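You operate a simulated robot arm through the tools that you are given. There is no shell and no other tool. Be economical: measure what you need, move in short steps, check, and stop when the job is done.

You run a simulated two-armed robot. Do the job below in one go: nothing can be reset, and whatever is moved stays where it is left.

Task
Pick up the green bottle from the top of the silver bench with one hand, pass it to the other hand and put it on the roof of the cage. Take the blue cap from the top of the mould bench and put it on the shelf of the green bench. Pull the grey drawer open. Do these in any order. Set down upright: green bottle.

Only the result counts: the job must be done as asked and must still hold three seconds after the hand-in. Knocking over, shifting, dropping, spilling or breaking anything else fails it. Lids that push on must go on centred and level and be pressed home; caps that screw on are set level and turned clockwise until they are tight.

Robot
Two 7-joint arms with two-finger parallel grippers on one trunk, on a base that drives. Base frame: it is fixed to the floor where the robot stands at the start and does not move with it; the origin is under the middle of the robot, x ahead of it, y to its left, z up; the surface under the hand at the start is at about z = 720. Units: mm, degrees, N and s.
The left shoulder is at the start at [60, 143, 938], the right one opposite. With the tool pointing down near the work surface each hand reaches from about 320 to 740 mm from the robot's upright axis, wherever it stands, measured 20 degrees to its own side. Places, roughly: blue cap [-2250, -10750, 1000]; grey drawer [-1500, -8800, 600]; roof of the cage [600, -1700, 1400]; shelf of the green bench [-5200, -9200, 300]. Payload 1.57 kg a hand.
The tool frame of a hand sits at the grasp point between the pads (the TCP): z along the fingers, y along the line on which they close. The tips reach 30 mm beyond it. Largest opening 110 mm; finger width 24, thickness 12; the body of the gripper, 48 by 112 mm, starts 78 mm behind the TCP.
Orientation is told as [roll, pitch, yaw] about the base's x, y, z axes, in that order, counted from this pose: with the fingers straight down and closing along the base's y, the tool's x points along the base's -x, its y along +y and its z along -z.

Tools
- The arms move only by the tool move_arm. It takes "left_commands", "right_commands" or both (then of equal length, played together; a hand with none holds still); each is a list of rows, each a list of 3 entries, a list of its own where there are three numbers: the shift along the base's x, y, z in mm, then the turn, a rotation vector about the base's x, y, z in rad, then the opening in per cent of the stroke, from 0 (shut) to 100 (fully open). In form: [[[tx, ty, tz], [rx, ry, rz], gripper], ...]. A call has 1 to 12 rows; each row shifts and turns the commanded pose from where the row before left it. A row lasts 0.2 s, in which the tool goes at most 50 mm and 8.6 degrees; a call with a longer step from one row to the next is refused whole, and so is a gripper value outside its range. Where a pose cannot be reached the arm comes as near as it can. A force on the tool above 40 N (or 10 N above the force at the start of the call, whichever is more), or a blocked arm, ends the call early, and 0.2 s more pass. Each finger travels about 45 mm/s and halts on what it meets, pressing with about 33 N; the grip force reading is that of the motor and also rises with nothing between the fingers. The clock runs only during rows and for 0.2 s after the last one: add rows that do not move to give the fingers time. It gives the time, the measured TCP pose, the force on the tool (base axes), the opening and the grip force at its end, in the units of the frame above (readings bear some noise), with the torque about the TCP (base axes, N m) and any sound that the robot's microphone picked up, and new pictures: "show" is both (left out), scene, wrist or none (wrist: the cameras of the hands that moved).
- Cameras (640 x 400 px; columns grow to the right, rows downward): "scene" is now at [56.7, -11.6, 1557.9]; the picture's right is [-0.13, -0.99, 0.00], its down [-0.65, 0.08, -0.75] and it looks along [0.75, -0.10, -0.66] (base axes); focal length 279 px, centre (320, 200). "left" rides on the left gripper at [70, -16, -141] in its tool frame; the picture's right is [0.23, 0.97, 0.00], its down [-0.86, 0.20, -0.48] and it looks along [-0.47, 0.11, 0.88] (tool axes); focal length 222 px, centre (320, 200). "right" rides on the right gripper at [70, 16, -141] in its tool frame; the picture's right is [-0.23, 0.97, 0.00], its down [-0.85, -0.20, -0.48] and it looks along [-0.47, -0.11, 0.88] (tool axes); focal length 222 px, centre (320, 200). There is no depth. A picture from a camera that has moved, and an enlarged one, comes with that camera's place and axes in the base frame and with its lens.
- raise_lower(by): slides the trunk up (or, below 0, down) by that many mm; the arms and the scene camera ride with it, the base frame stays. It gives what a move gives, with no picture.
- roll_base(legs): drives the robot by 1 to 6 legs, each [ahead, left, turn to the left] in mm, mm and degrees, along the robot's own axes; the way and the turn of a leg run together, so that a leg with both is an arc; at most 1500 mm and 180 degrees a leg. The arms and the cameras ride along, it lands a little off, and it stops where it bumps. It gives what a move gives, and a new picture of the scene camera.
- head_to(pan, tilt): turns the head with the scene camera to pan (to the left, within 86 degrees either way) and tilt (down, from -29 to 69), counted from straight ahead of the robot. It gives what a move gives, and a new picture of the scene camera.
- zoom(camera, box): a new picture of the part [left, top, right, bottom] of that camera's present view, enlarged. The clock stands still meanwhile.
- sign_off(): hands the job in; it is judged then, once.

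Work in short steps. Places have to be worked out from the pictures, the camera data and where the tool is seen: move nearer, look again, correct. Check each grasp and each placing, and mend what went wrong. You have 165 turns and 260 pictures in all, those below and enlarged ones among them. Open the grippers and draw the arms clear of the work before you hand the job in, unless the task says otherwise; then end with one line.

The tools are called after "Call:" as a command line: name --argument value ..., lists and objects as JSON in quotes. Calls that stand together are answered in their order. move_arm: Moves the arms, as the interface text tells. Its arguments: {"type":"object","properties":{"left_commands":{"type":"array","items":{"type":"array"}},"right_commands":{"type":"array","items":{"type":"array"}},"show":{"type":"string","enum":["both","scene","wrist","none"]}},"required":[]} The other tools are called the same way: raise_lower (by) slides the trunk up or down; roll_base (legs) drives the base; head_to (pan, tilt) turns the head that bears the scene camera; zoom (camera, box) takes an enlarged picture of a part of a camera's view; sign_off () hands the job in.

At the start:

```text
time: 0.0
left_eef_pos: [513.9, 137.6, 1107.2]
left_tcp_rot: [0.1, -0.1, 0.0]
left_ft_force: [0.1, 0.6, 0.4]
left_torque: [-0.01, 0.03, -0.02]
left_grip_width: 110.1
left_grasp_force: 0.1
right_eef_pos: [491.0, -292.5, 1079.2]
right_tcp_rot: [0.0, 0.0, -0.1]
right_ft_force: [-0.5, -0.8, 0.0]
right_torque: [0.01, -0.02, 0.0]
right_grip_width: 110.4
right_grasp_force: 0.1
trunk travel left (down, up): [-536.0, 54.0]
robot x, y, heading: [-2.4, 0.5, 0.0]
head pan, tilt: [-7.3, 41.1]
```

scene: 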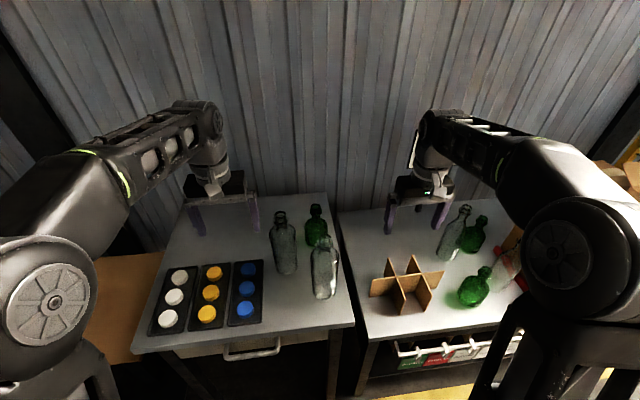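
right: 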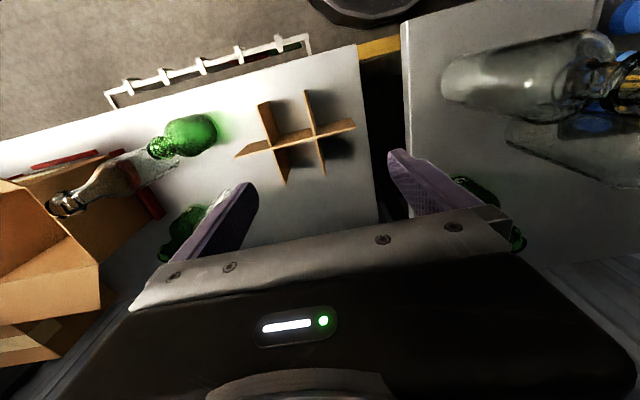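
left: 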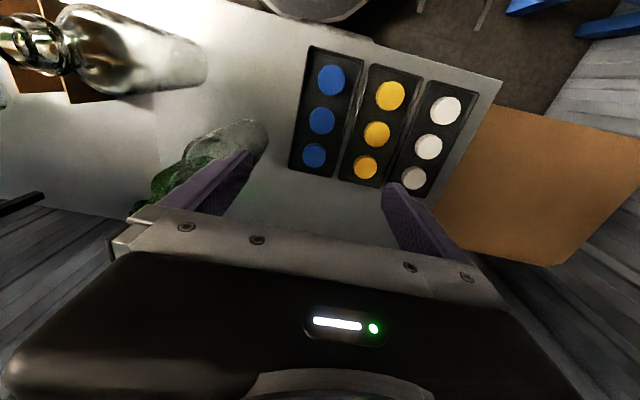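

The start pictures show two benches ahead with several green bottles; I need to find which bench is "silver". I look around with the head first.

Call:
head_to --pan -60 --tilt 20

Call:
zoom --camera "scene" --box '[0, 0, 640, 400]'

Call:
head_to --pan 0 --tilt 50

```text
time: 1.2
left_eef_pos: [514.0, 137.5, 1108.3]
left_tcp_rot: [0.0, -0.2, 0.0]
left_ft_force: [-0.4, -0.1, 0.5]
left_torque: [0.01, -0.01, 0.0]
left_grip_width: 109.9
left_grasp_force: 0.1
right_eef_pos: [490.3, -290.9, 1078.7]
right_tcp_rot: [0.1, 0.1, -0.1]
right_ft_force: [0.0, -0.6, -0.6]
right_torque: [-0.02, -0.01, 0.03]
right_grip_width: 110.0
right_grasp_force: 0.0
trunk travel left (down, up): [-536.0, 54.0]
robot x, y, heading: [-0.3, -1.1, 0.0]
head pan, tilt: [-60.0, 20.0]
camera scene: at [19.8, -81.4, 1590.9], right [-0.87, -0.5, 0.0], down [-0.17, 0.3, -0.94], along [0.47, -0.81, -0.34], focal length 279 px, centre (320, 200)
```

scene: 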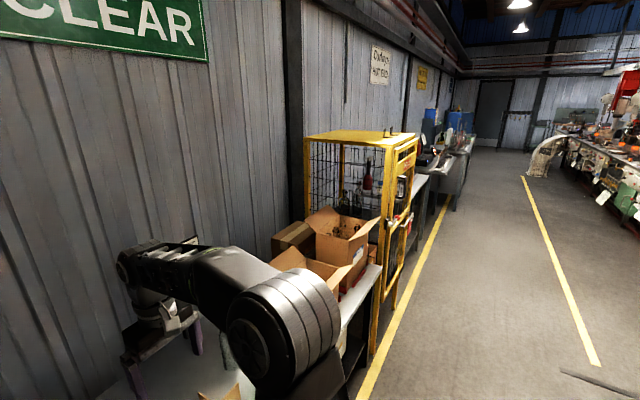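

```text
1.00 times, centred on (320, 200) of scene (not enlarged: the box is as wide or as high as the picture)
camera zoom: at [19.8, -81.4, 1590.9], right [-0.87, -0.5, 0.0], down [-0.17, 0.3, -0.94], along [0.47, -0.81, -0.34], focal length 279 px, centre (320, 200)
```

zoom: 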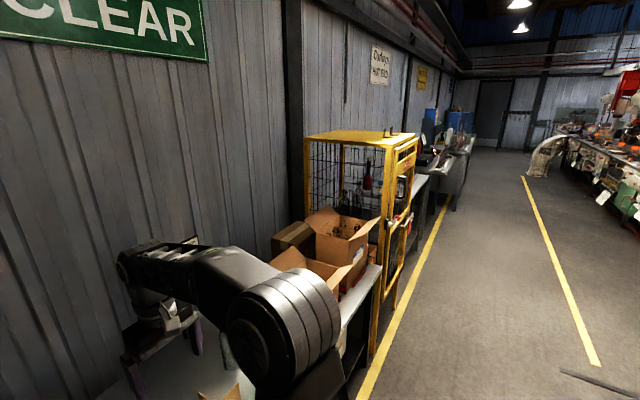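

```text
time: 2.5
left_eef_pos: [514.0, 138.3, 1107.2]
left_tcp_rot: [0.1, -0.1, 0.0]
left_ft_force: [-0.1, 0.4, 0.9]
left_torque: [-0.01, 0.03, 0.0]
left_grip_width: 109.8
left_grasp_force: 0.0
right_eef_pos: [491.0, -291.8, 1079.8]
right_tcp_rot: [0.0, 0.0, 0.0]
right_ft_force: [-0.1, 0.2, -0.3]
right_torque: [0.03, -0.01, -0.01]
right_grip_width: 109.9
right_grasp_force: 0.0
trunk travel left (down, up): [-536.0, 54.0]
robot x, y, heading: [-2.3, -0.6, -0.1]
head pan, tilt: [0.0, 50.0]
camera scene: at [50.2, -0.9, 1545.4], right [0.0, -1.0, 0.0], down [-0.77, 0.0, -0.64], along [0.64, 0.0, -0.77], focal length 279 px, centre (320, 200)
```

scene: 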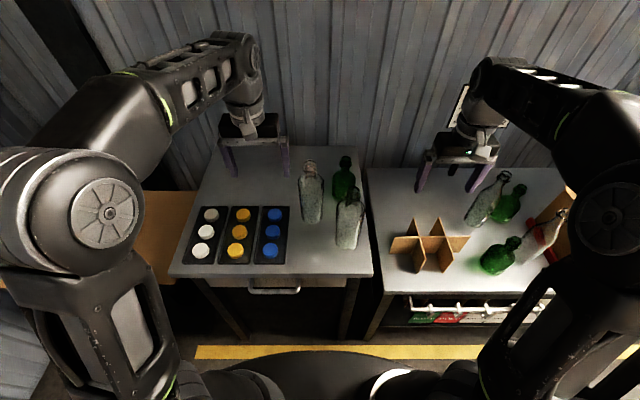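

Left bench holds exactly one green bottle (behind two clear ones); right bench has two. I zoom to compare bench colours and details.

Call:
zoom --camera "scene" --box '[160, 140, 400, 290]'

Call:
zoom --camera "scene" --box '[360, 150, 600, 330]'

Call:
head_to --pan 60 --tilt 20

```text
2.67 times, centred on (280, 215) of scene
camera zoom: at [50.2, -0.9, 1545.4], right [0.0, -1.0, 0.0], down [-0.77, 0.0, -0.64], along [0.64, 0.0, -0.77], focal length 744 px, centre (427, 160)
```

zoom: 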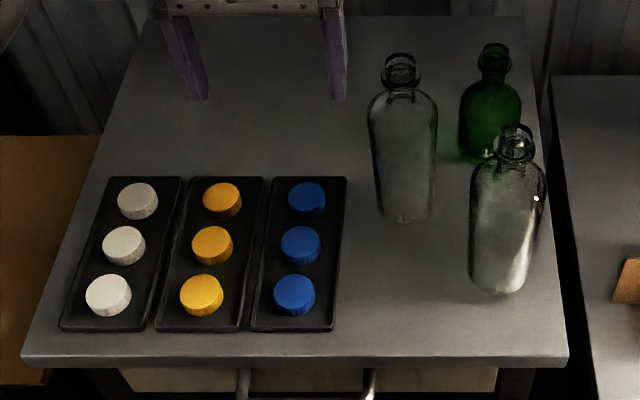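

```text
2.22 times, centred on (480, 240) of scene
camera zoom: at [50.2, -0.9, 1545.4], right [0.0, -1.0, 0.0], down [-0.77, 0.0, -0.64], along [0.64, 0.0, -0.77], focal length 620 px, centre (-36, 111)
```

zoom: 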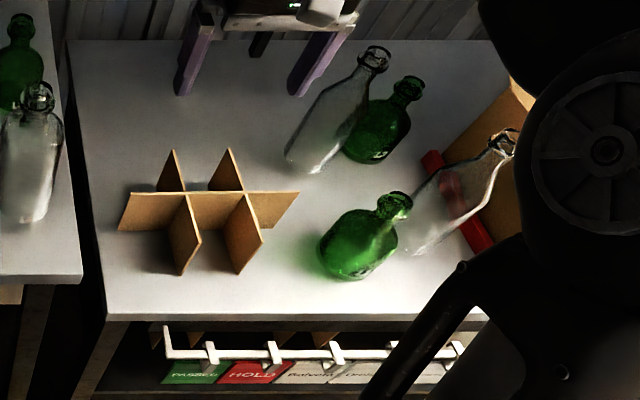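

```text
time: 3.8
left_eef_pos: [513.3, 136.7, 1107.6]
left_tcp_rot: [0.1, -0.1, 0.0]
left_ft_force: [-0.4, -0.1, 0.3]
left_torque: [0.01, -0.01, 0.0]
left_grip_width: 110.0
left_grasp_force: 0.0
right_eef_pos: [492.0, -291.7, 1079.8]
right_tcp_rot: [0.1, 0.0, 0.0]
right_ft_force: [0.2, 0.3, 1.0]
right_torque: [-0.04, 0.02, 0.02]
right_grip_width: 109.7
right_grasp_force: 0.1
trunk travel left (down, up): [-536.0, 54.0]
robot x, y, heading: [1.6, 4.1, 0.0]
head pan, tilt: [60.0, 20.0]
camera scene: at [19.8, 79.8, 1590.9], right [0.87, -0.5, 0.0], down [-0.17, -0.3, -0.94], along [0.47, 0.81, -0.34], focal length 279 px, centre (320, 200)
```

scene: 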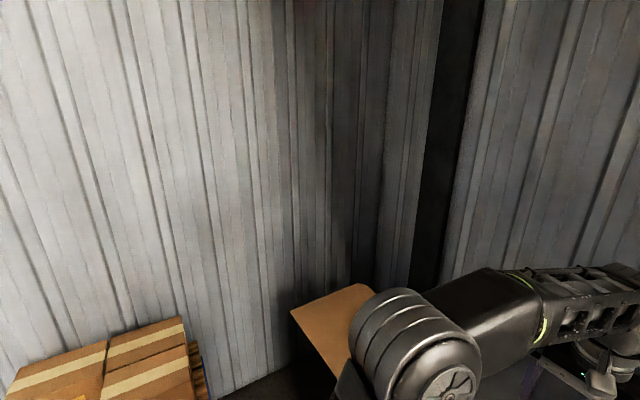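

The left bench (grey steel) is the silver one; green bottle judged at about [745, -86], neck top ~z 925, clear bottles at about [640, 30] and [530, -92]. I drive a bit ahead and left so that the right hand reaches it well.

Call:
roll_base --legs '[[90, 110, 0]]'

Call:
head_to --pan -10 --tilt 45

Call:
zoom --camera "scene" --box '[230, 80, 450, 260]'

```text
time: 5.2
left_eef_pos: [605.6, 246.4, 1107.0]
left_tcp_rot: [0.0, 0.0, 0.0]
left_ft_force: [-0.4, 0.3, -0.3]
left_torque: [-0.04, 0.04, -0.01]
left_grip_width: 109.9
left_grasp_force: 0.1
right_eef_pos: [581.2, -181.7, 1078.1]
right_tcp_rot: [0.1, 0.1, -0.1]
right_ft_force: [0.0, 0.3, -0.3]
right_torque: [-0.02, 0.02, 0.02]
right_grip_width: 110.1
right_grasp_force: 0.1
trunk travel left (down, up): [-536.0, 54.0]
robot x, y, heading: [85.2, 112.8, -0.1]
head pan, tilt: [60.0, 20.0]
camera scene: at [111.0, 190.5, 1590.8], right [0.87, -0.5, 0.0], down [-0.17, -0.3, -0.94], along [0.47, 0.81, -0.34], focal length 279 px, centre (320, 200)
```

scene: 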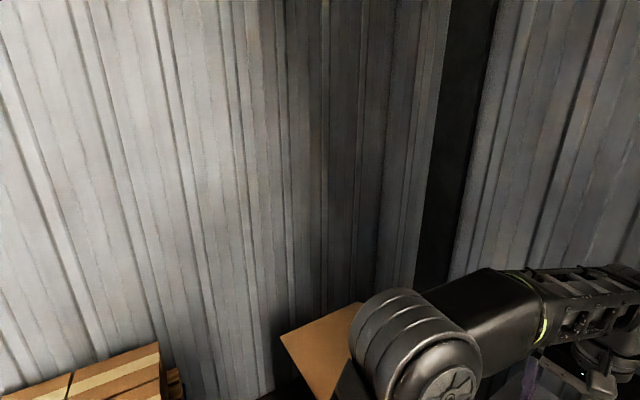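

```text
time: 6.6
left_eef_pos: [603.8, 247.0, 1106.8]
left_tcp_rot: [0.0, -0.2, 0.0]
left_ft_force: [-0.2, 0.8, -0.1]
left_torque: [0.0, -0.01, 0.04]
left_grip_width: 110.1
left_grasp_force: 0.1
right_eef_pos: [580.7, -183.3, 1079.2]
right_tcp_rot: [0.0, -0.1, 0.1]
right_ft_force: [0.7, -0.3, -0.3]
right_torque: [0.01, -0.03, 0.01]
right_grip_width: 109.8
right_grasp_force: 0.1
trunk travel left (down, up): [-536.0, 54.0]
robot x, y, heading: [90.0, 106.5, -0.1]
head pan, tilt: [-10.0, 45.0]
camera scene: at [143.2, 94.4, 1552.3], right [-0.17, -0.98, 0.0], down [-0.7, 0.12, -0.71], along [0.7, -0.12, -0.71], focal length 279 px, centre (320, 200)
```

scene: 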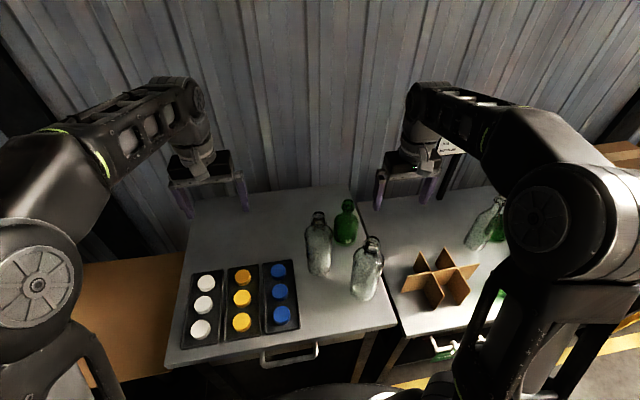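

```text
2.22 times, centred on (340, 170) of scene
camera zoom: at [143.2, 94.4, 1552.3], right [-0.17, -0.98, 0.0], down [-0.7, 0.12, -0.71], along [0.7, -0.12, -0.71], focal length 620 px, centre (276, 267)
```

zoom: 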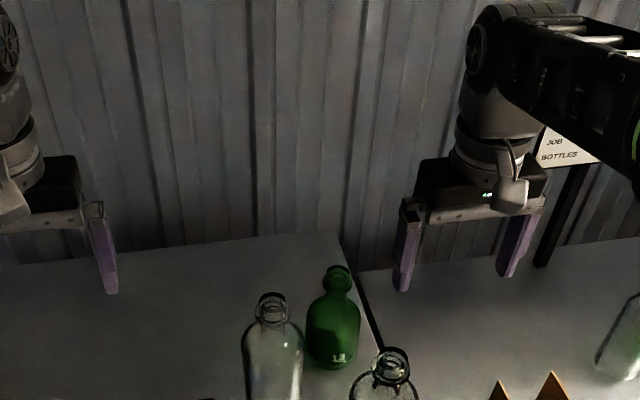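

Bottle refined to about [740, -97], top z ≈ 926. I bring the right hand above it at the present height and look with the wrist camera.

Call:
move_arm --right_commands '[[[32, 17, 0], [0, 0, 0], 100], [[32, 17, 0], [0, 0, 0], 100], [[32, 17, 0], [0, 0, 0], 100], [[32, 17, 0], [0, 0, 0], 100], [[31, 17, 0], [0, 0, 0], 100], [[0, 0, 0], [0, 0, 0], 100]]'

```text
time: 8.0
left_eef_pos: [604.7, 247.2, 1107.4]
left_tcp_rot: [0.0, -0.1, 0.0]
left_ft_force: [-0.2, -0.3, 0.5]
left_torque: [-0.01, 0.02, -0.01]
left_grip_width: 109.9
left_grasp_force: 0.1
right_eef_pos: [666.1, -136.8, 1079.4]
right_tcp_rot: [0.0, 0.0, 0.0]
right_ft_force: [0.1, 0.2, -0.3]
right_torque: [0.0, -0.02, -0.01]
right_grip_width: 110.0
right_grasp_force: 0.0
right hand out of reach, approached as far as the arm can: row 3, 4, 5
trunk travel left (down, up): [-536.0, 54.0]
robot x, y, heading: [90.5, 108.1, 0.1]
head pan, tilt: [-10.0, 45.0]
camera scene: at [143.2, 94.3, 1552.2], right [-0.17, -0.98, 0.0], down [-0.7, 0.12, -0.71], along [0.7, -0.12, -0.71], focal length 279 px, centre (320, 200)
camera right: at [595.4, -121.2, 1220.2], right [0.23, 0.97, 0.0], down [0.85, -0.2, 0.48], along [0.47, -0.11, -0.88], focal length 222 px, centre (320, 200)
```

scene: 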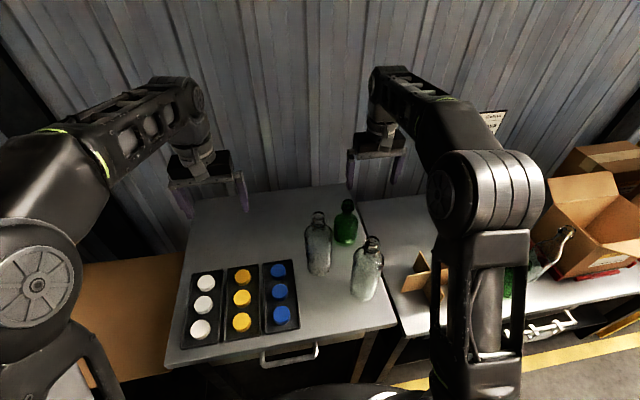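
right: 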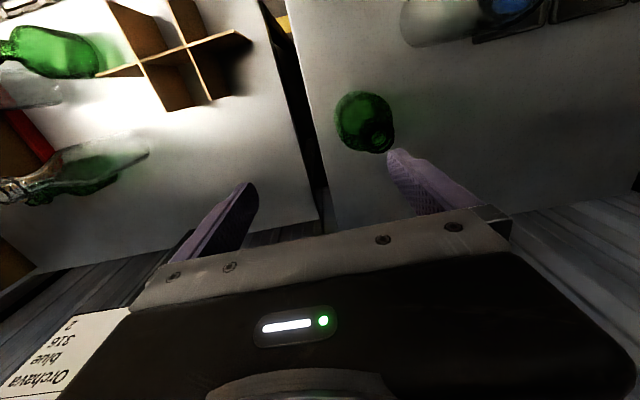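

The arm is at its limit at this height; raising the trunk and lowering the hand extends the reach. I raise the trunk 50 mm, then bring the hand down towards a pre-grasp above the neck.

Call:
raise_lower --by 52

Call:
move_arm --right_commands '[[[0, 0, -45], [0, 0, 0], 100], [[0, 0, -45], [0, 0, 0], 100], [[15, 8, -40], [0, 0, 0], 100], [[20, 12, -10], [0, 0, 0], 100], [[20, 10, -3], [0, 0, 0], 100], [[16, 8, 0], [0, 0, 0], 100], [[0, 0, 0], [0, 0, 0], 100]]'

```text
time: 8.9
left_eef_pos: [605.3, 247.5, 1159.9]
left_tcp_rot: [-0.1, -0.1, 0.0]
left_ft_force: [0.3, -0.3, -0.6]
left_torque: [-0.02, 0.04, -0.01]
left_grip_width: 109.9
left_grasp_force: 0.0
right_eef_pos: [666.5, -137.9, 1130.2]
right_tcp_rot: [-0.1, 0.0, -0.1]
right_ft_force: [0.8, 0.1, 0.4]
right_torque: [-0.02, 0.05, -0.01]
right_grip_width: 109.7
right_grasp_force: 0.1
trunk travel left (down, up): [-588.0, 2.0]
robot x, y, heading: [92.1, 109.3, -0.2]
head pan, tilt: [-10.0, 45.0]
```

```text
time: 9.6
left_eef_pos: [604.5, 245.8, 1160.0]
left_tcp_rot: [0.0, -0.1, -0.1]
left_ft_force: [-0.6, -0.3, -0.4]
left_torque: [0.03, 0.06, -0.01]
left_grip_width: 110.3
left_grasp_force: 0.1
right_eef_pos: [675.2, -133.9, 1029.3]
right_tcp_rot: [0.4, -0.8, 0.0]
right_ft_force: [-2.1, -0.6, 8.1]
right_torque: [0.48, 0.21, 0.1]
right_grip_width: 110.0
right_grasp_force: 0.0
trunk travel left (down, up): [-588.0, 2.0]
robot x, y, heading: [87.2, 110.1, 0.2]
head pan, tilt: [-10.0, 45.0]
stopped in row 3 (right hand): the force on the tool passed its limit at 65 N (the readings are from after the stop); the commanded pose is now the measured one
camera scene: at [143.8, 94.5, 1604.2], right [-0.17, -0.98, 0.0], down [-0.7, 0.12, -0.71], along [0.7, -0.12, -0.71], focal length 279 px, centre (320, 200)
camera right: at [603.3, -118.0, 1170.8], right [0.23, 0.97, 0.01], down [0.85, -0.2, 0.49], along [0.48, -0.1, -0.87], focal length 222 px, centre (320, 200)
```

scene: 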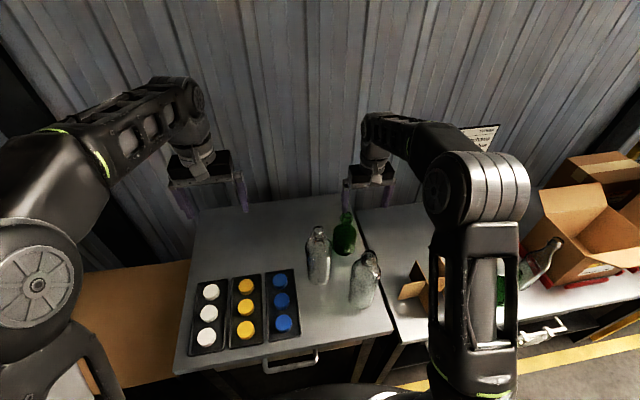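
right: 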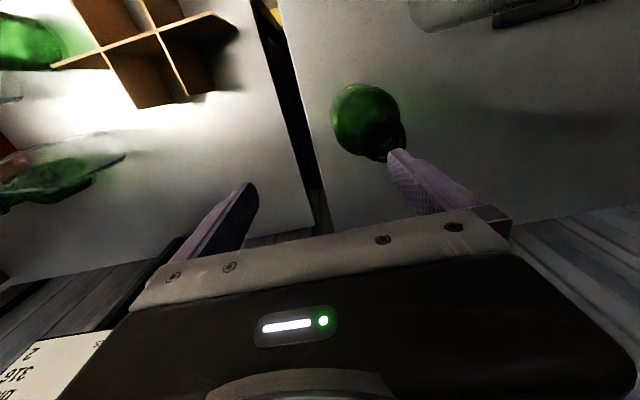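

The finger touched the bottle's rim: triangulating both views puts the bottle top at about [675, -75, 985] and the bench top at z ≈ 800, so everything is nearer and higher than assumed. I lift off and centre over it.

Call:
move_arm --right_commands '[[[0, 0, 30], [0, 0, 0], 100], [[0, 0, 40], [0, 0, 0], 100], [[0, 30, 0], [0, 0, 0], 100], [[-3, 30, 0], [0, 0, 0], 100], [[0, 0, 0], [0, 0, 0], 100]]'

Call:
zoom --camera "scene" --box '[260, 120, 440, 320]'

```text
time: 10.8
left_eef_pos: [605.8, 246.3, 1159.6]
left_tcp_rot: [-0.1, -0.1, -0.1]
left_ft_force: [1.0, 1.3, 0.1]
left_torque: [-0.02, 0.01, 0.0]
left_grip_width: 109.9
left_grasp_force: 0.1
right_eef_pos: [672.5, -73.4, 1098.7]
right_tcp_rot: [0.4, -0.7, -0.1]
right_ft_force: [1.5, -0.1, -0.1]
right_torque: [-0.02, -0.02, 0.0]
right_grip_width: 110.0
right_grasp_force: 0.0
trunk travel left (down, up): [-588.0, 2.0]
robot x, y, heading: [90.0, 111.6, 0.0]
head pan, tilt: [-10.0, 45.0]
camera scene: at [143.5, 94.0, 1604.2], right [-0.17, -0.98, 0.0], down [-0.7, 0.12, -0.71], along [0.7, -0.12, -0.71], focal length 279 px, centre (320, 200)
camera right: at [600.0, -58.7, 1240.2], right [0.23, 0.97, 0.01], down [0.85, -0.2, 0.49], along [0.48, -0.1, -0.87], focal length 222 px, centre (320, 200)
```

scene: 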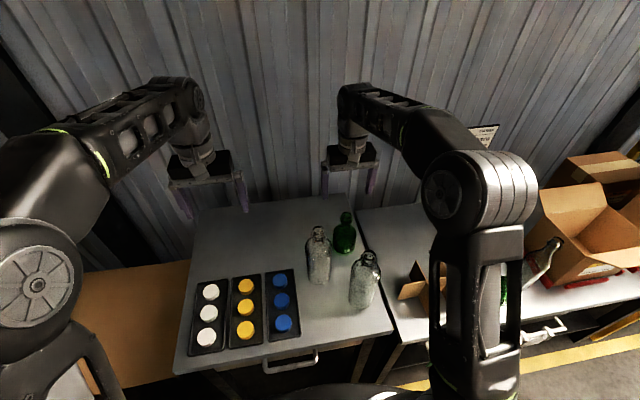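
right: 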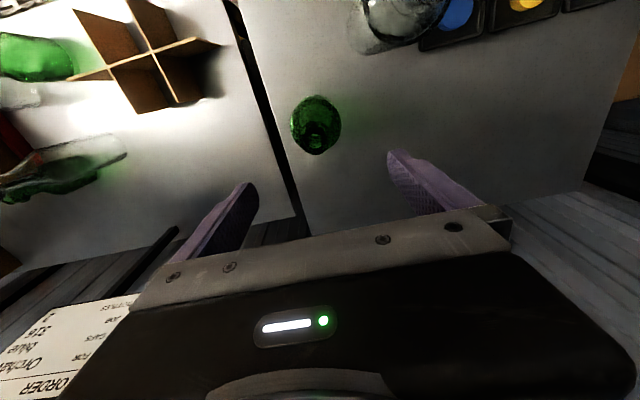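

```text
2.00 times, centred on (350, 220) of scene
camera zoom: at [143.5, 94.0, 1604.2], right [-0.17, -0.98, 0.0], down [-0.7, 0.12, -0.71], along [0.7, -0.12, -0.71], focal length 558 px, centre (260, 160)
```

zoom: 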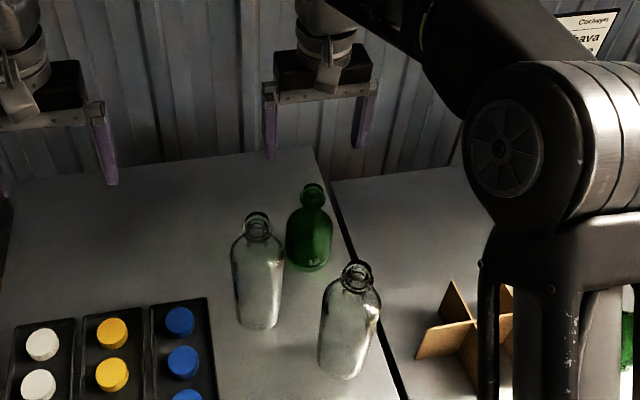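

The mouth is at about [661, -74, 995], almost centred between the fingers. I shift back 11 mm, descend so the pads frame the neck (TCP ~ z 980), then look.

Call:
move_arm --right_commands '[[[-11, -1, 0], [0, 0.012, 0], 100], [[0, 0, -40], [0, 0, 0], 100], [[0, 0, -40], [0, 0, 0], 100], [[0, 0, -25], [0, 0, 0], 100], [[0, 0, -14], [0, 0, 0], 100], [[0, 0, 0], [0, 0, 0], 100]]'

Call:
zoom --camera "scene" --box '[280, 140, 440, 300]'

```text
time: 12.2
left_eef_pos: [605.1, 246.3, 1160.6]
left_tcp_rot: [0.0, 0.0, -0.1]
left_ft_force: [0.6, 0.8, 0.4]
left_torque: [-0.01, -0.02, 0.0]
left_grip_width: 110.0
left_grasp_force: 0.1
right_eef_pos: [660.4, -74.5, 979.5]
right_tcp_rot: [0.3, 0.1, 0.0]
right_ft_force: [-0.4, 0.0, 0.1]
right_torque: [0.0, 0.01, -0.03]
right_grip_width: 110.0
right_grasp_force: 0.0
trunk travel left (down, up): [-588.0, 2.0]
robot x, y, heading: [91.9, 110.5, 0.1]
head pan, tilt: [-10.0, 45.0]
camera scene: at [143.3, 94.4, 1604.2], right [-0.17, -0.98, 0.0], down [-0.7, 0.12, -0.71], along [0.7, -0.12, -0.71], focal length 279 px, centre (320, 200)
camera right: at [590.1, -59.0, 1121.5], right [0.23, 0.97, 0.01], down [0.86, -0.2, 0.48], along [0.47, -0.1, -0.88], focal length 222 px, centre (320, 200)
```

scene: 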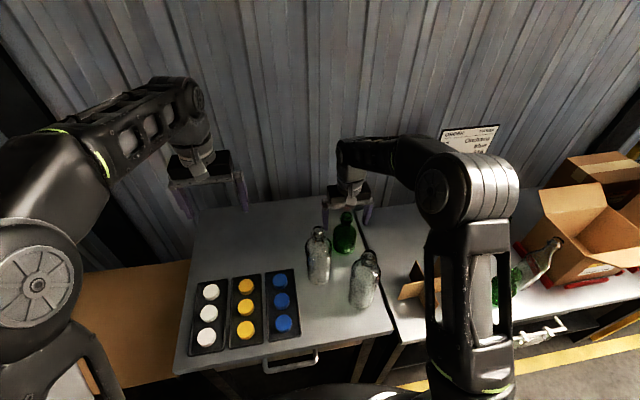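
right: 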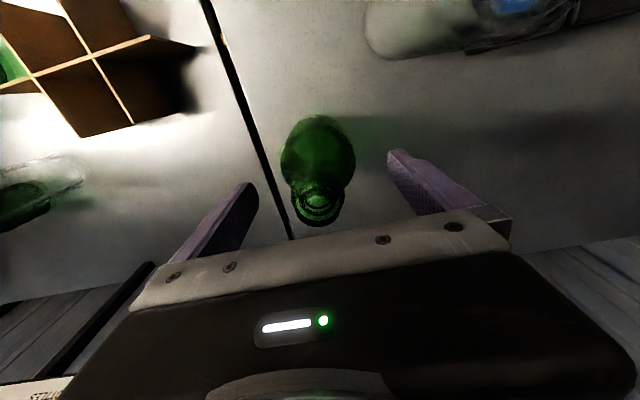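

```text
2.50 times, centred on (360, 220) of scene
camera zoom: at [143.3, 94.4, 1604.2], right [-0.17, -0.98, 0.0], down [-0.7, 0.12, -0.71], along [0.7, -0.12, -0.71], focal length 698 px, centre (220, 150)
```

zoom: 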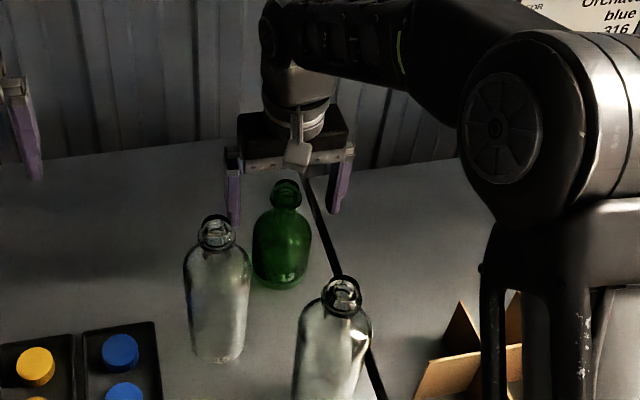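

The mouth sits centred between the pads with the TCP about 18 mm below its rim. I close on the neck.

Call:
move_arm --right_commands '[[[3, -1, 0], [0, 0, 0], 70], [[0, 0, 0], [0, 0, 0], 45], [[0, 0, 0], [0, 0, 0], 30], [[0, 0, 0], [0, 0, 0], 15], [[0, 0, 0], [0, 0, 0], 5], [[0, 0, 0], [0, 0, 0], 0], [[0, 0, 0], [0, 0, 0], 0], [[0, 0, 0], [0, 0, 0], 0], [[0, 0, 0], [0, 0, 0], 0]]'

```text
time: 14.2
left_eef_pos: [604.1, 246.7, 1157.8]
left_tcp_rot: [0.0, -0.1, -0.1]
left_ft_force: [0.3, -0.7, 0.7]
left_torque: [-0.01, 0.02, 0.0]
left_grip_width: 109.9
left_grasp_force: 0.1
right_eef_pos: [663.4, -76.9, 979.5]
right_tcp_rot: [0.4, 0.1, 0.0]
right_ft_force: [0.6, -1.4, 0.8]
right_torque: [-0.05, -0.04, 0.02]
right_grip_width: 37.6
right_grasp_force: 33.3
trunk travel left (down, up): [-588.0, 2.0]
robot x, y, heading: [85.6, 108.8, 0.2]
head pan, tilt: [-10.0, 45.0]
camera scene: at [143.4, 94.2, 1604.2], right [-0.17, -0.98, 0.0], down [-0.7, 0.12, -0.71], along [0.7, -0.12, -0.71], focal length 279 px, centre (320, 200)
camera right: at [593.2, -60.3, 1121.8], right [0.23, 0.97, 0.01], down [0.86, -0.2, 0.48], along [0.46, -0.1, -0.88], focal length 222 px, centre (320, 200)
```

scene: 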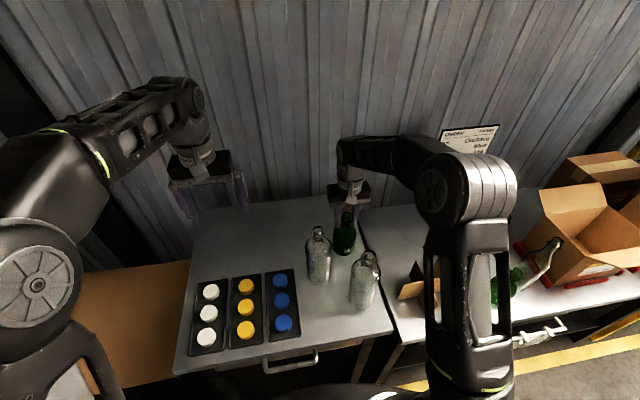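
right: 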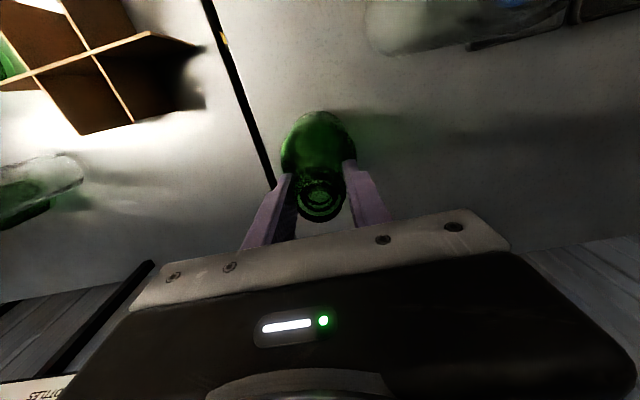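

Bottle gripped (37.6 mm, 33 N). I lift straight up about 115 mm.

Call:
move_arm --right_commands '[[[0, 0, 15], [0, 0, 0], 0], [[0, 0, 25], [0, 0, 0], 0], [[0, 0, 25], [0, 0, 0], 0], [[0, 0, 25], [0, 0, 0], 0], [[0, 0, 25], [0, 0, 0], 0], [[0, 0, 0], [0, 0, 0], 0]]'

Call:
zoom --camera "scene" --box '[280, 120, 480, 300]'

```text
time: 15.6
left_eef_pos: [605.1, 246.3, 1158.6]
left_tcp_rot: [0.0, 0.0, 0.0]
left_ft_force: [-0.8, -0.5, 0.1]
left_torque: [-0.03, 0.02, 0.03]
left_grip_width: 110.0
left_grasp_force: 0.1
right_eef_pos: [662.9, -75.9, 1095.1]
right_tcp_rot: [0.3, 0.1, 0.0]
right_ft_force: [0.1, 0.1, -3.0]
right_torque: [0.0, 0.01, 0.01]
right_grip_width: 37.3
right_grasp_force: 33.2
trunk travel left (down, up): [-588.0, 2.0]
robot x, y, heading: [92.2, 110.2, 0.0]
head pan, tilt: [-10.0, 45.0]
camera scene: at [143.9, 94.1, 1604.2], right [-0.17, -0.98, 0.0], down [-0.7, 0.12, -0.71], along [0.7, -0.12, -0.71], focal length 279 px, centre (320, 200)
camera right: at [593.6, -60.2, 1237.0], right [0.23, 0.97, 0.01], down [0.86, -0.2, 0.48], along [0.46, -0.1, -0.88], focal length 222 px, centre (320, 200)
```

scene: 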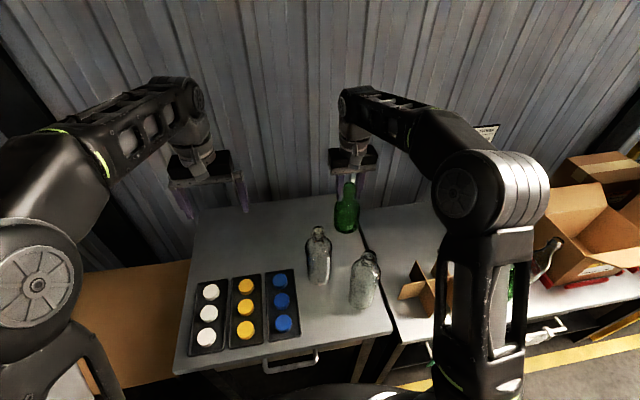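
right: 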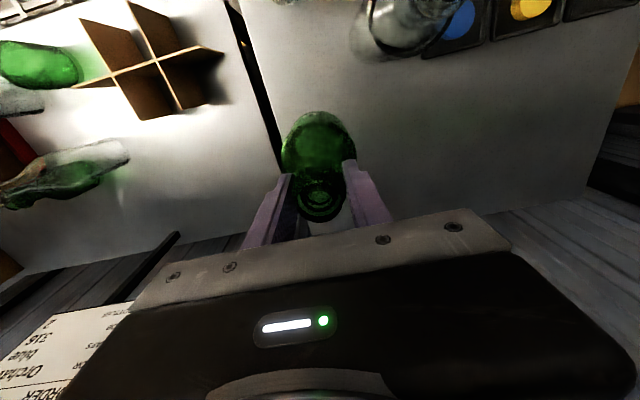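

```text
2.22 times, centred on (380, 210) of scene
camera zoom: at [143.9, 94.1, 1604.2], right [-0.17, -0.98, 0.0], down [-0.7, 0.12, -0.71], along [0.7, -0.12, -0.71], focal length 620 px, centre (187, 178)
```

zoom: 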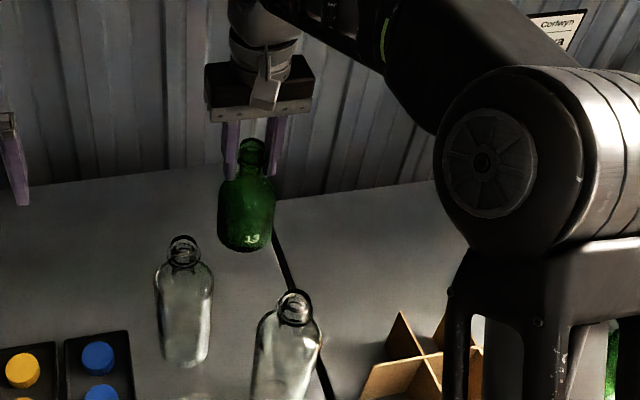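

Bottle is up, hanging straight. I carry it right (clear of the glass bottle), then draw back and up.

Call:
move_arm --right_commands '[[[-5, -40, 0], [0, 0, 0], 0], [[-10, -40, 0], [0, 0, 0], 0], [[-15, -40, 5], [0, 0, 0], 0], [[-20, -40, 10], [0, 0, 0], 0], [[-35, -20, 20], [0, 0, 0], 0], [[-40, 0, 20], [0, 0, 0], 0], [[-40, 0, 20], [0, 0, 0], 0], [[-20, 0, 10], [0, 0, 0], 0], [[0, 0, 0], [0, 0, 0], 0]]' --show "none"

Call:
roll_base --legs '[[-400, 0, 0]]'

```text
time: 17.6
left_eef_pos: [604.8, 245.7, 1159.0]
left_tcp_rot: [0.1, 0.0, -0.1]
left_ft_force: [-0.4, -0.7, 0.6]
left_torque: [0.02, 0.0, -0.03]
left_grip_width: 109.9
left_grasp_force: 0.0
right_eef_pos: [490.0, -257.1, 1174.3]
right_tcp_rot: [0.7, -0.4, -0.1]
right_ft_force: [0.1, -0.1, -3.9]
right_torque: [0.01, -0.01, -0.03]
right_grip_width: 37.3
right_grasp_force: 33.1
right hand out of reach, approached as far as the arm can: row 7, 8
trunk travel left (down, up): [-588.0, 2.0]
robot x, y, heading: [87.8, 107.8, -0.3]
head pan, tilt: [-10.0, 45.0]
```

```text
time: 20.1
left_eef_pos: [205.5, 245.4, 1159.3]
left_tcp_rot: [0.0, -0.1, -0.2]
left_ft_force: [-1.0, 0.0, -0.9]
left_torque: [0.03, -0.03, 0.0]
left_grip_width: 110.1
left_grasp_force: 0.0
right_eef_pos: [90.4, -256.7, 1175.7]
right_tcp_rot: [0.8, -0.4, -0.3]
right_ft_force: [-0.4, 0.3, -3.1]
right_torque: [-0.01, -0.01, 0.0]
right_grip_width: 37.4
right_grasp_force: 33.5
trunk travel left (down, up): [-588.0, 2.0]
robot x, y, heading: [-310.4, 108.7, -0.2]
head pan, tilt: [-10.0, 45.0]
camera scene: at [-256.1, 94.8, 1604.3], right [-0.18, -0.98, 0.0], down [-0.7, 0.13, -0.71], along [0.7, -0.12, -0.71], focal length 279 px, centre (320, 200)
```

scene: 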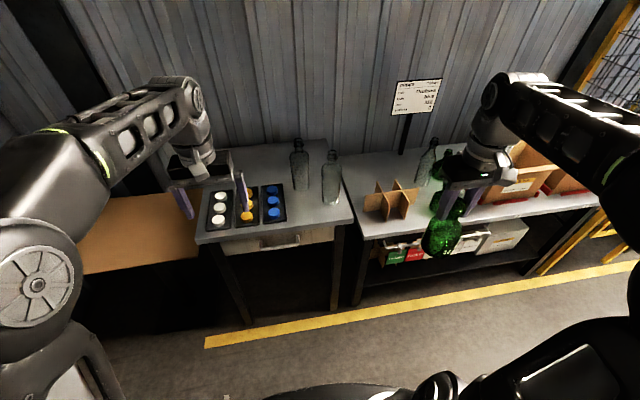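

Now clear in the aisle, bottle held. I bring the right hand with the bottle to the middle front and turn the left hand to point forward and 30° down, ready to take the body from the side.

Call:
move_arm --left_commands '[[[-17, 0, -10], [0, -0.1496, 0], 100], [[-17, 0, -10], [0, -0.1496, 0], 100], [[-17, 0, -10], [0, -0.1496, 0], 100], [[-17, 0, -10], [0, -0.1496, 0], 100], [[-17, 0, -10], [0, -0.1496, 0], 100], [[-17, 0, -10], [0, -0.1496, 0], 100], [[-17, 0, -10], [0, -0.1496, 0], 100], [[-16, 0, -9], [0, 0, 0], 100], [[0, 0, 0], [0, 0, 0], 100]]' --right_commands '[[[12.5, 42, -7], [0, 0, 0], 0], [[12.5, 42, -7], [0, 0, 0], 0], [[12.5, 42, -7], [0, 0, 0], 0], [[12.5, 42, -7], [0, 0, 0], 0], [[12.5, 42, -7], [0, 0, 0], 0], [[12.5, 42, -7], [0, 0, 0], 0], [[12.5, 42, -7], [0, 0, 0], 0], [[12.5, 41, -6], [0, 0, 0], 0], [[0, 0, 0], [0, 0, 0], 0]]' --show "scene"

```text
time: 22.1
left_eef_pos: [163.7, 207.6, 1140.3]
left_tcp_rot: [0.5, -59.9, -0.5]
left_ft_force: [0.0, -0.8, -0.5]
left_torque: [0.0, 0.03, 0.01]
left_grip_width: 110.0
left_grasp_force: 0.1
left hand out of reach, approached as far as the arm can: row 6, 7, 8
right_eef_pos: [191.6, 77.7, 1119.6]
right_tcp_rot: [0.9, -0.5, -0.3]
right_ft_force: [-0.9, -0.1, -4.0]
right_torque: [0.0, -0.01, 0.01]
right_grip_width: 37.7
right_grasp_force: 32.9
trunk travel left (down, up): [-588.0, 2.0]
robot x, y, heading: [-313.3, 110.6, -0.2]
head pan, tilt: [-10.0, 45.0]
camera scene: at [-255.3, 93.9, 1604.2], right [-0.18, -0.98, 0.0], down [-0.7, 0.13, -0.71], along [0.7, -0.12, -0.71], focal length 279 px, centre (320, 200)
```

scene: 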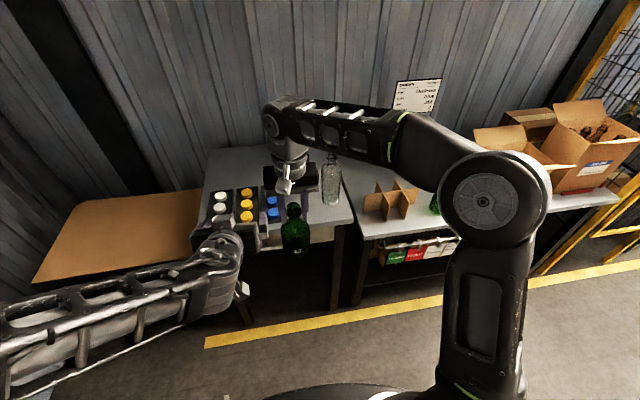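

Left hand stands at [164, 208, 1140] pointing forward; bottle axis at about [191, 78]. I yaw the left hand 50° to the right and bring it to a pre-grasp 110 mm short of the bottle body.

Call:
move_arm --left_commands '[[[0, 0, -5], [0, 0, -0.1454], 100], [[0, 0, -5], [0, 0, -0.1454], 100], [[0, 0, -5], [0, 0, -0.1454], 100], [[-5, 0, -10], [0, 0, -0.1454], 100], [[-5, 0, -10], [0, 0, -0.1454], 100], [[-5, -10, -10], [0, 0, -0.1454], 100], [[-9, -22, -15], [0, 0, 0], 100], [[-10, -25, -15], [0, 0, 0], 100], [[0, 0, 0], [0, 0, 0], 100]]'

```text
time: 24.1
left_eef_pos: [139.8, 146.4, 1072.3]
left_tcp_rot: [0.3, -59.9, -50.4]
left_ft_force: [0.7, -0.9, 1.0]
left_torque: [0.06, -0.02, 0.01]
left_grip_width: 109.9
left_grasp_force: 0.1
left hand out of reach, approached as far as the arm can: row 1, 2
right_eef_pos: [190.0, 76.0, 1119.7]
right_tcp_rot: [0.9, -0.5, -0.3]
right_ft_force: [-0.9, -0.7, -3.6]
right_torque: [0.02, -0.01, 0.0]
right_grip_width: 37.5
right_grasp_force: 32.7
trunk travel left (down, up): [-588.0, 2.0]
robot x, y, heading: [-310.0, 110.7, -0.2]
head pan, tilt: [-10.0, 45.0]
camera scene: at [-255.9, 93.4, 1604.3], right [-0.18, -0.98, 0.0], down [-0.7, 0.13, -0.71], along [0.7, -0.12, -0.71], focal length 279 px, centre (320, 200)
camera left: at [26.3, 256.5, 1083.6], right [0.67, 0.71, -0.19], down [0.16, 0.11, 0.98], along [0.72, -0.69, -0.04], focal length 222 px, centre (320, 200)
```

scene: 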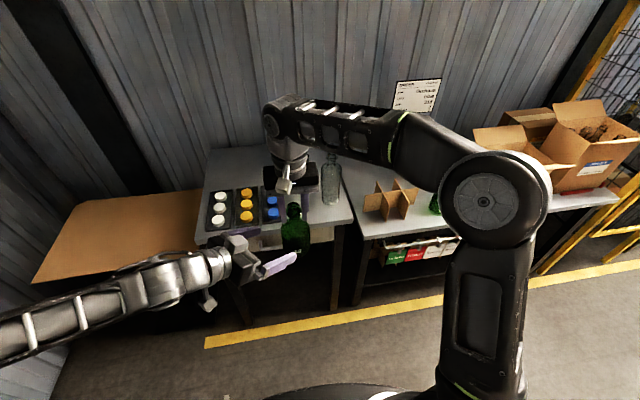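
left: 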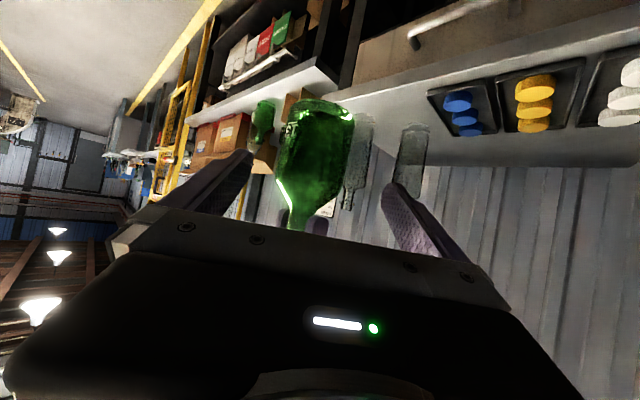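

The bottle body (≈83 mm) is nearly centred between the left fingers, offset 6 mm. I correct sideways and advance along the finger direction to the bottle axis at z ≈ 1010.

Call:
move_arm --left_commands '[[[-5, -4, -12], [0, 0, 0], 100], [[0, 0, 0], [0, 0, 0], 100], [[13.7, -16.5, -12.5], [0, 0, 0], 100], [[13.7, -16.5, -12.5], [0, 0, 0], 100], [[13.7, -16.5, -12.5], [0, 0, 0], 100], [[13.7, -16.5, -12.5], [0, 0, 0], 100], [[0, 0, 0], [0, 0, 0], 100]]'

```text
time: 25.7
left_eef_pos: [194.2, 77.8, 1011.6]
left_tcp_rot: [0.5, -60.0, -50.4]
left_ft_force: [-0.1, 0.0, 0.4]
left_torque: [-0.03, -0.03, 0.01]
left_grip_width: 110.0
left_grasp_force: 0.0
left hand out of reach, approached as far as the arm can: row 1
right_eef_pos: [190.9, 78.4, 1118.5]
right_tcp_rot: [0.8, -0.5, -0.3]
right_ft_force: [-0.9, 0.4, -3.3]
right_torque: [-0.02, 0.04, -0.01]
right_grip_width: 37.4
right_grasp_force: 33.1
trunk travel left (down, up): [-588.0, 2.0]
robot x, y, heading: [-307.8, 110.7, -0.2]
head pan, tilt: [-10.0, 45.0]
camera scene: at [-255.2, 95.3, 1604.2], right [-0.18, -0.98, 0.0], down [-0.7, 0.12, -0.71], along [0.7, -0.13, -0.71], focal length 279 px, centre (320, 200)
camera left: at [81.2, 187.7, 1022.2], right [0.67, 0.71, -0.19], down [0.16, 0.12, 0.98], along [0.72, -0.69, -0.03], focal length 222 px, centre (320, 200)
```

scene: 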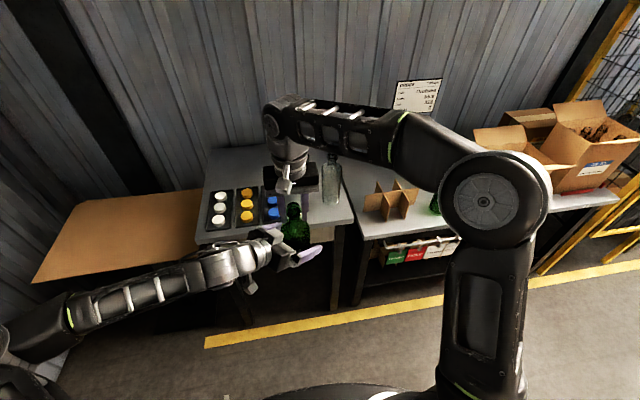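
left: 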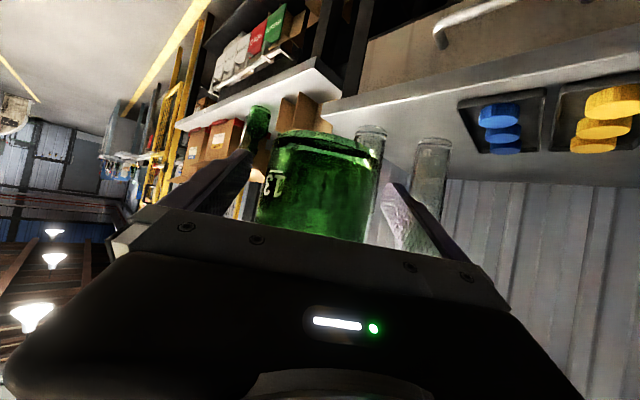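

Bottle body sits between the left fingers, centred. I close the left hand while the right keeps holding.

Call:
move_arm --left_commands '[[[0, 0, 0], [0, 0, 0], 85], [[0, 0, 0], [0, 0, 0], 70], [[0, 0, 0], [0, 0, 0], 55], [[0, 0, 0], [0, 0, 0], 40], [[0, 0, 0], [0, 0, 0], 20], [[0, 0, 0], [0, 0, 0], 0], [[0, 0, 0], [0, 0, 0], 0], [[0, 0, 0], [0, 0, 0], 0]]' --show "wrist"

```text
time: 27.5
left_eef_pos: [193.6, 75.9, 1013.0]
left_tcp_rot: [0.4, -60.1, -50.6]
left_ft_force: [-10.3, -9.1, 0.0]
left_torque: [0.75, -0.76, 0.03]
left_grip_width: 73.3
left_grasp_force: 32.9
right_eef_pos: [190.9, 77.9, 1119.9]
right_tcp_rot: [1.0, -0.6, -0.2]
right_ft_force: [10.9, 8.3, -2.1]
right_torque: [0.17, -0.46, 0.0]
right_grip_width: 37.6
right_grasp_force: 33.1
trunk travel left (down, up): [-588.0, 2.0]
robot x, y, heading: [-307.5, 109.8, -0.2]
head pan, tilt: [-10.0, 45.0]
camera left: at [80.8, 187.4, 1022.4], right [0.68, 0.71, -0.19], down [0.16, 0.12, 0.98], along [0.72, -0.69, -0.03], focal length 222 px, centre (320, 200)
```

left: 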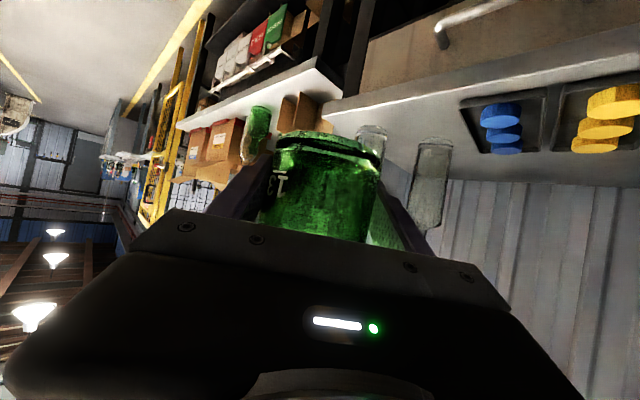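

Left has it (73 mm, 33 N). I open the right hand, then lift it clear.

Call:
move_arm --right_commands '[[[0, 0, 0], [0, 0, 0], 40], [[0, 0, 0], [0, 0, 0], 60], [[0, 0, 0], [0, 0, 0], 90], [[0, 0, 0], [0, 0, 0], 100], [[0, 0, 0], [0, 0, 0], 100], [[0, 0, 25], [0, 0, 0], 100], [[0, 0, 25], [0, 0, 0], 100], [[-15, -30, 0], [0, 0, 0], 100], [[-15, -40, 0], [0, 0, 0], 100], [[-15, -45, 0], [0, 0, 0], 100], [[-15, -45, 0], [0, 0, 0], 100], [[-15, -45, 0], [0, 0, 0], 100]]' --left_commands '[[[0, 0, 0], [0, 0, 0], 0], [[0, 0, 0], [0, 0, 0], 0], [[0, 0, 0], [0, 0, 0], 0], [[0, 0, 0], [0, 0, 0], 0], [[0, 0, 0], [0, 0, 0], 0], [[0, 0, 0], [0, 0, 0], 0], [[0, 0, 0], [0, 0, 0], 0], [[0, 0, 0], [0, 0, 0], 0], [[0, 0, 0], [0, 0, 0], 0], [[0, 0, 0], [0, 0, 0], 0], [[0, 0, 0], [0, 0, 0], 0], [[0, 0, 0], [0, 0, 0], 0]]' --show "scene"

Call:
zoom --camera "left" --box '[0, 0, 640, 400]'

Call:
zoom --camera "scene" --box '[200, 160, 360, 300]'

```text
time: 30.1
left_eef_pos: [194.4, 76.8, 1011.8]
left_tcp_rot: [0.4, -59.9, -50.4]
left_ft_force: [-1.1, 0.3, -0.3]
left_torque: [0.05, -0.02, 0.05]
left_grip_width: 72.9
left_grasp_force: 33.3
right_eef_pos: [115.4, -128.1, 1156.5]
right_tcp_rot: [0.9, -0.5, -0.1]
right_ft_force: [-0.2, -0.7, -0.6]
right_torque: [-0.02, 0.0, 0.02]
right_grip_width: 110.1
right_grasp_force: 0.0
right hand out of reach, approached as far as the arm can: row 7
trunk travel left (down, up): [-588.0, 2.0]
robot x, y, heading: [-307.8, 108.4, -0.3]
head pan, tilt: [-10.0, 45.0]
camera scene: at [-255.7, 94.1, 1604.2], right [-0.18, -0.98, 0.0], down [-0.7, 0.13, -0.71], along [0.7, -0.12, -0.71], focal length 279 px, centre (320, 200)
```

scene: 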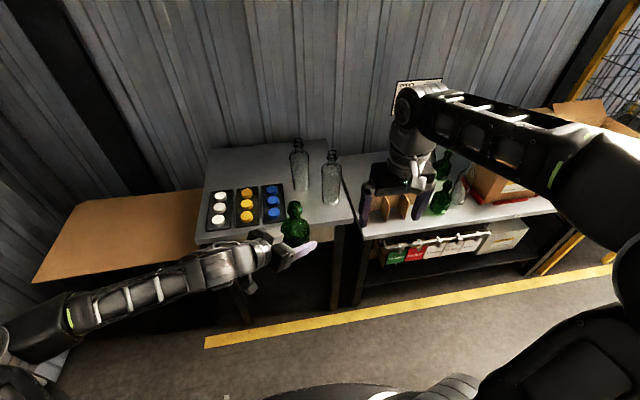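

```text
1.00 times, centred on (320, 200) of left (not enlarged: the box is as wide or as high as the picture)
camera zoom: at [80.7, 187.2, 1022.6], right [0.67, 0.71, -0.19], down [0.16, 0.12, 0.98], along [0.72, -0.69, -0.03], focal length 222 px, centre (320, 200)
```

zoom: 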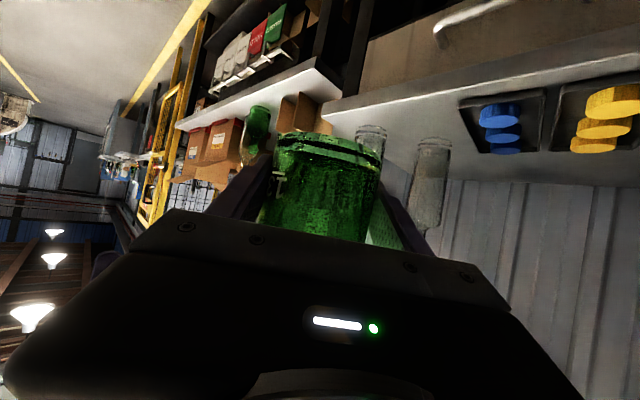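

```text
2.86 times, centred on (280, 230) of scene
camera zoom: at [-255.7, 94.1, 1604.2], right [-0.18, -0.98, 0.0], down [-0.7, 0.13, -0.71], along [0.7, -0.12, -0.71], focal length 798 px, centre (434, 114)
```

zoom: 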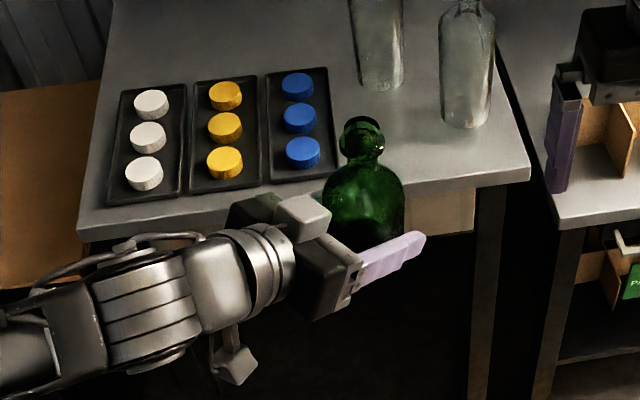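

Handover done; left hand carries the bottle upright. I drive sideways along the aisle to stand in front of the cage at y ≈ -1700, keeping back at x ≈ -310.

Call:
roll_base --legs '[[-100, -1200, 0], [0, -600, 0]]'

Call:
head_to --pan 0 --tilt 10

```text
time: 39.2
left_eef_pos: [95.8, -1726.0, 1011.3]
left_tcp_rot: [0.3, -59.9, -50.4]
left_ft_force: [0.7, -0.9, -0.4]
left_torque: [-0.02, 0.02, 0.03]
left_grip_width: 72.3
left_grasp_force: 32.8
right_eef_pos: [17.1, -1929.9, 1157.6]
right_tcp_rot: [0.8, -0.6, -0.2]
right_ft_force: [-0.7, 0.4, -0.6]
right_torque: [0.02, 0.01, -0.02]
right_grip_width: 110.2
right_grasp_force: 0.0
trunk travel left (down, up): [-588.0, 2.0]
robot x, y, heading: [-405.3, -1690.5, 0.2]
head pan, tilt: [-10.0, 45.0]
camera scene: at [-353.8, -1708.3, 1604.2], right [-0.18, -0.98, 0.0], down [-0.7, 0.13, -0.71], along [0.7, -0.13, -0.71], focal length 279 px, centre (320, 200)
```

scene: 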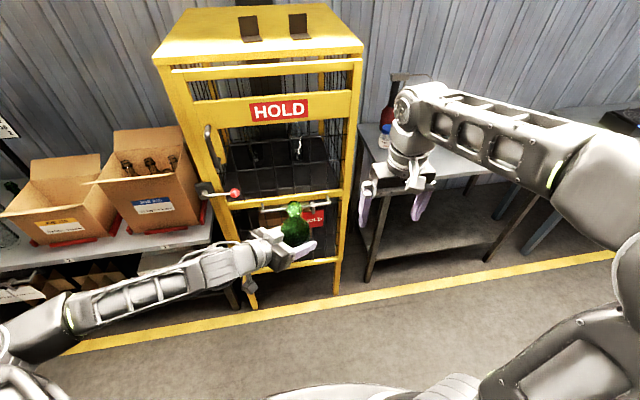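

```text
time: 40.2
left_eef_pos: [94.6, -1725.6, 1011.5]
left_tcp_rot: [0.3, -60.0, -50.4]
left_ft_force: [0.4, -0.3, -1.0]
left_torque: [0.0, -0.02, -0.01]
left_grip_width: 72.5
left_grasp_force: 32.9
right_eef_pos: [17.6, -1928.8, 1157.9]
right_tcp_rot: [0.8, -0.5, -0.2]
right_ft_force: [-0.7, 0.3, -0.5]
right_torque: [0.02, 0.03, 0.01]
right_grip_width: 110.1
right_grasp_force: 0.1
trunk travel left (down, up): [-588.0, 2.0]
robot x, y, heading: [-406.6, -1689.4, -0.2]
head pan, tilt: [0.0, 10.0]
camera scene: at [-340.8, -1693.4, 1659.1], right [0.0, -1.0, 0.0], down [-0.17, 0.0, -0.98], along [0.98, 0.0, -0.17], focal length 279 px, centre (320, 200)
```

scene: 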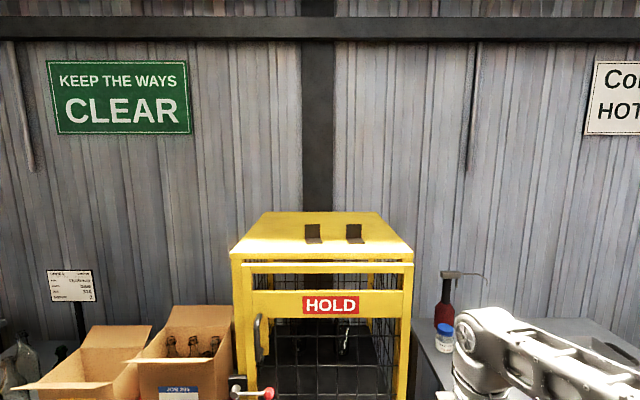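

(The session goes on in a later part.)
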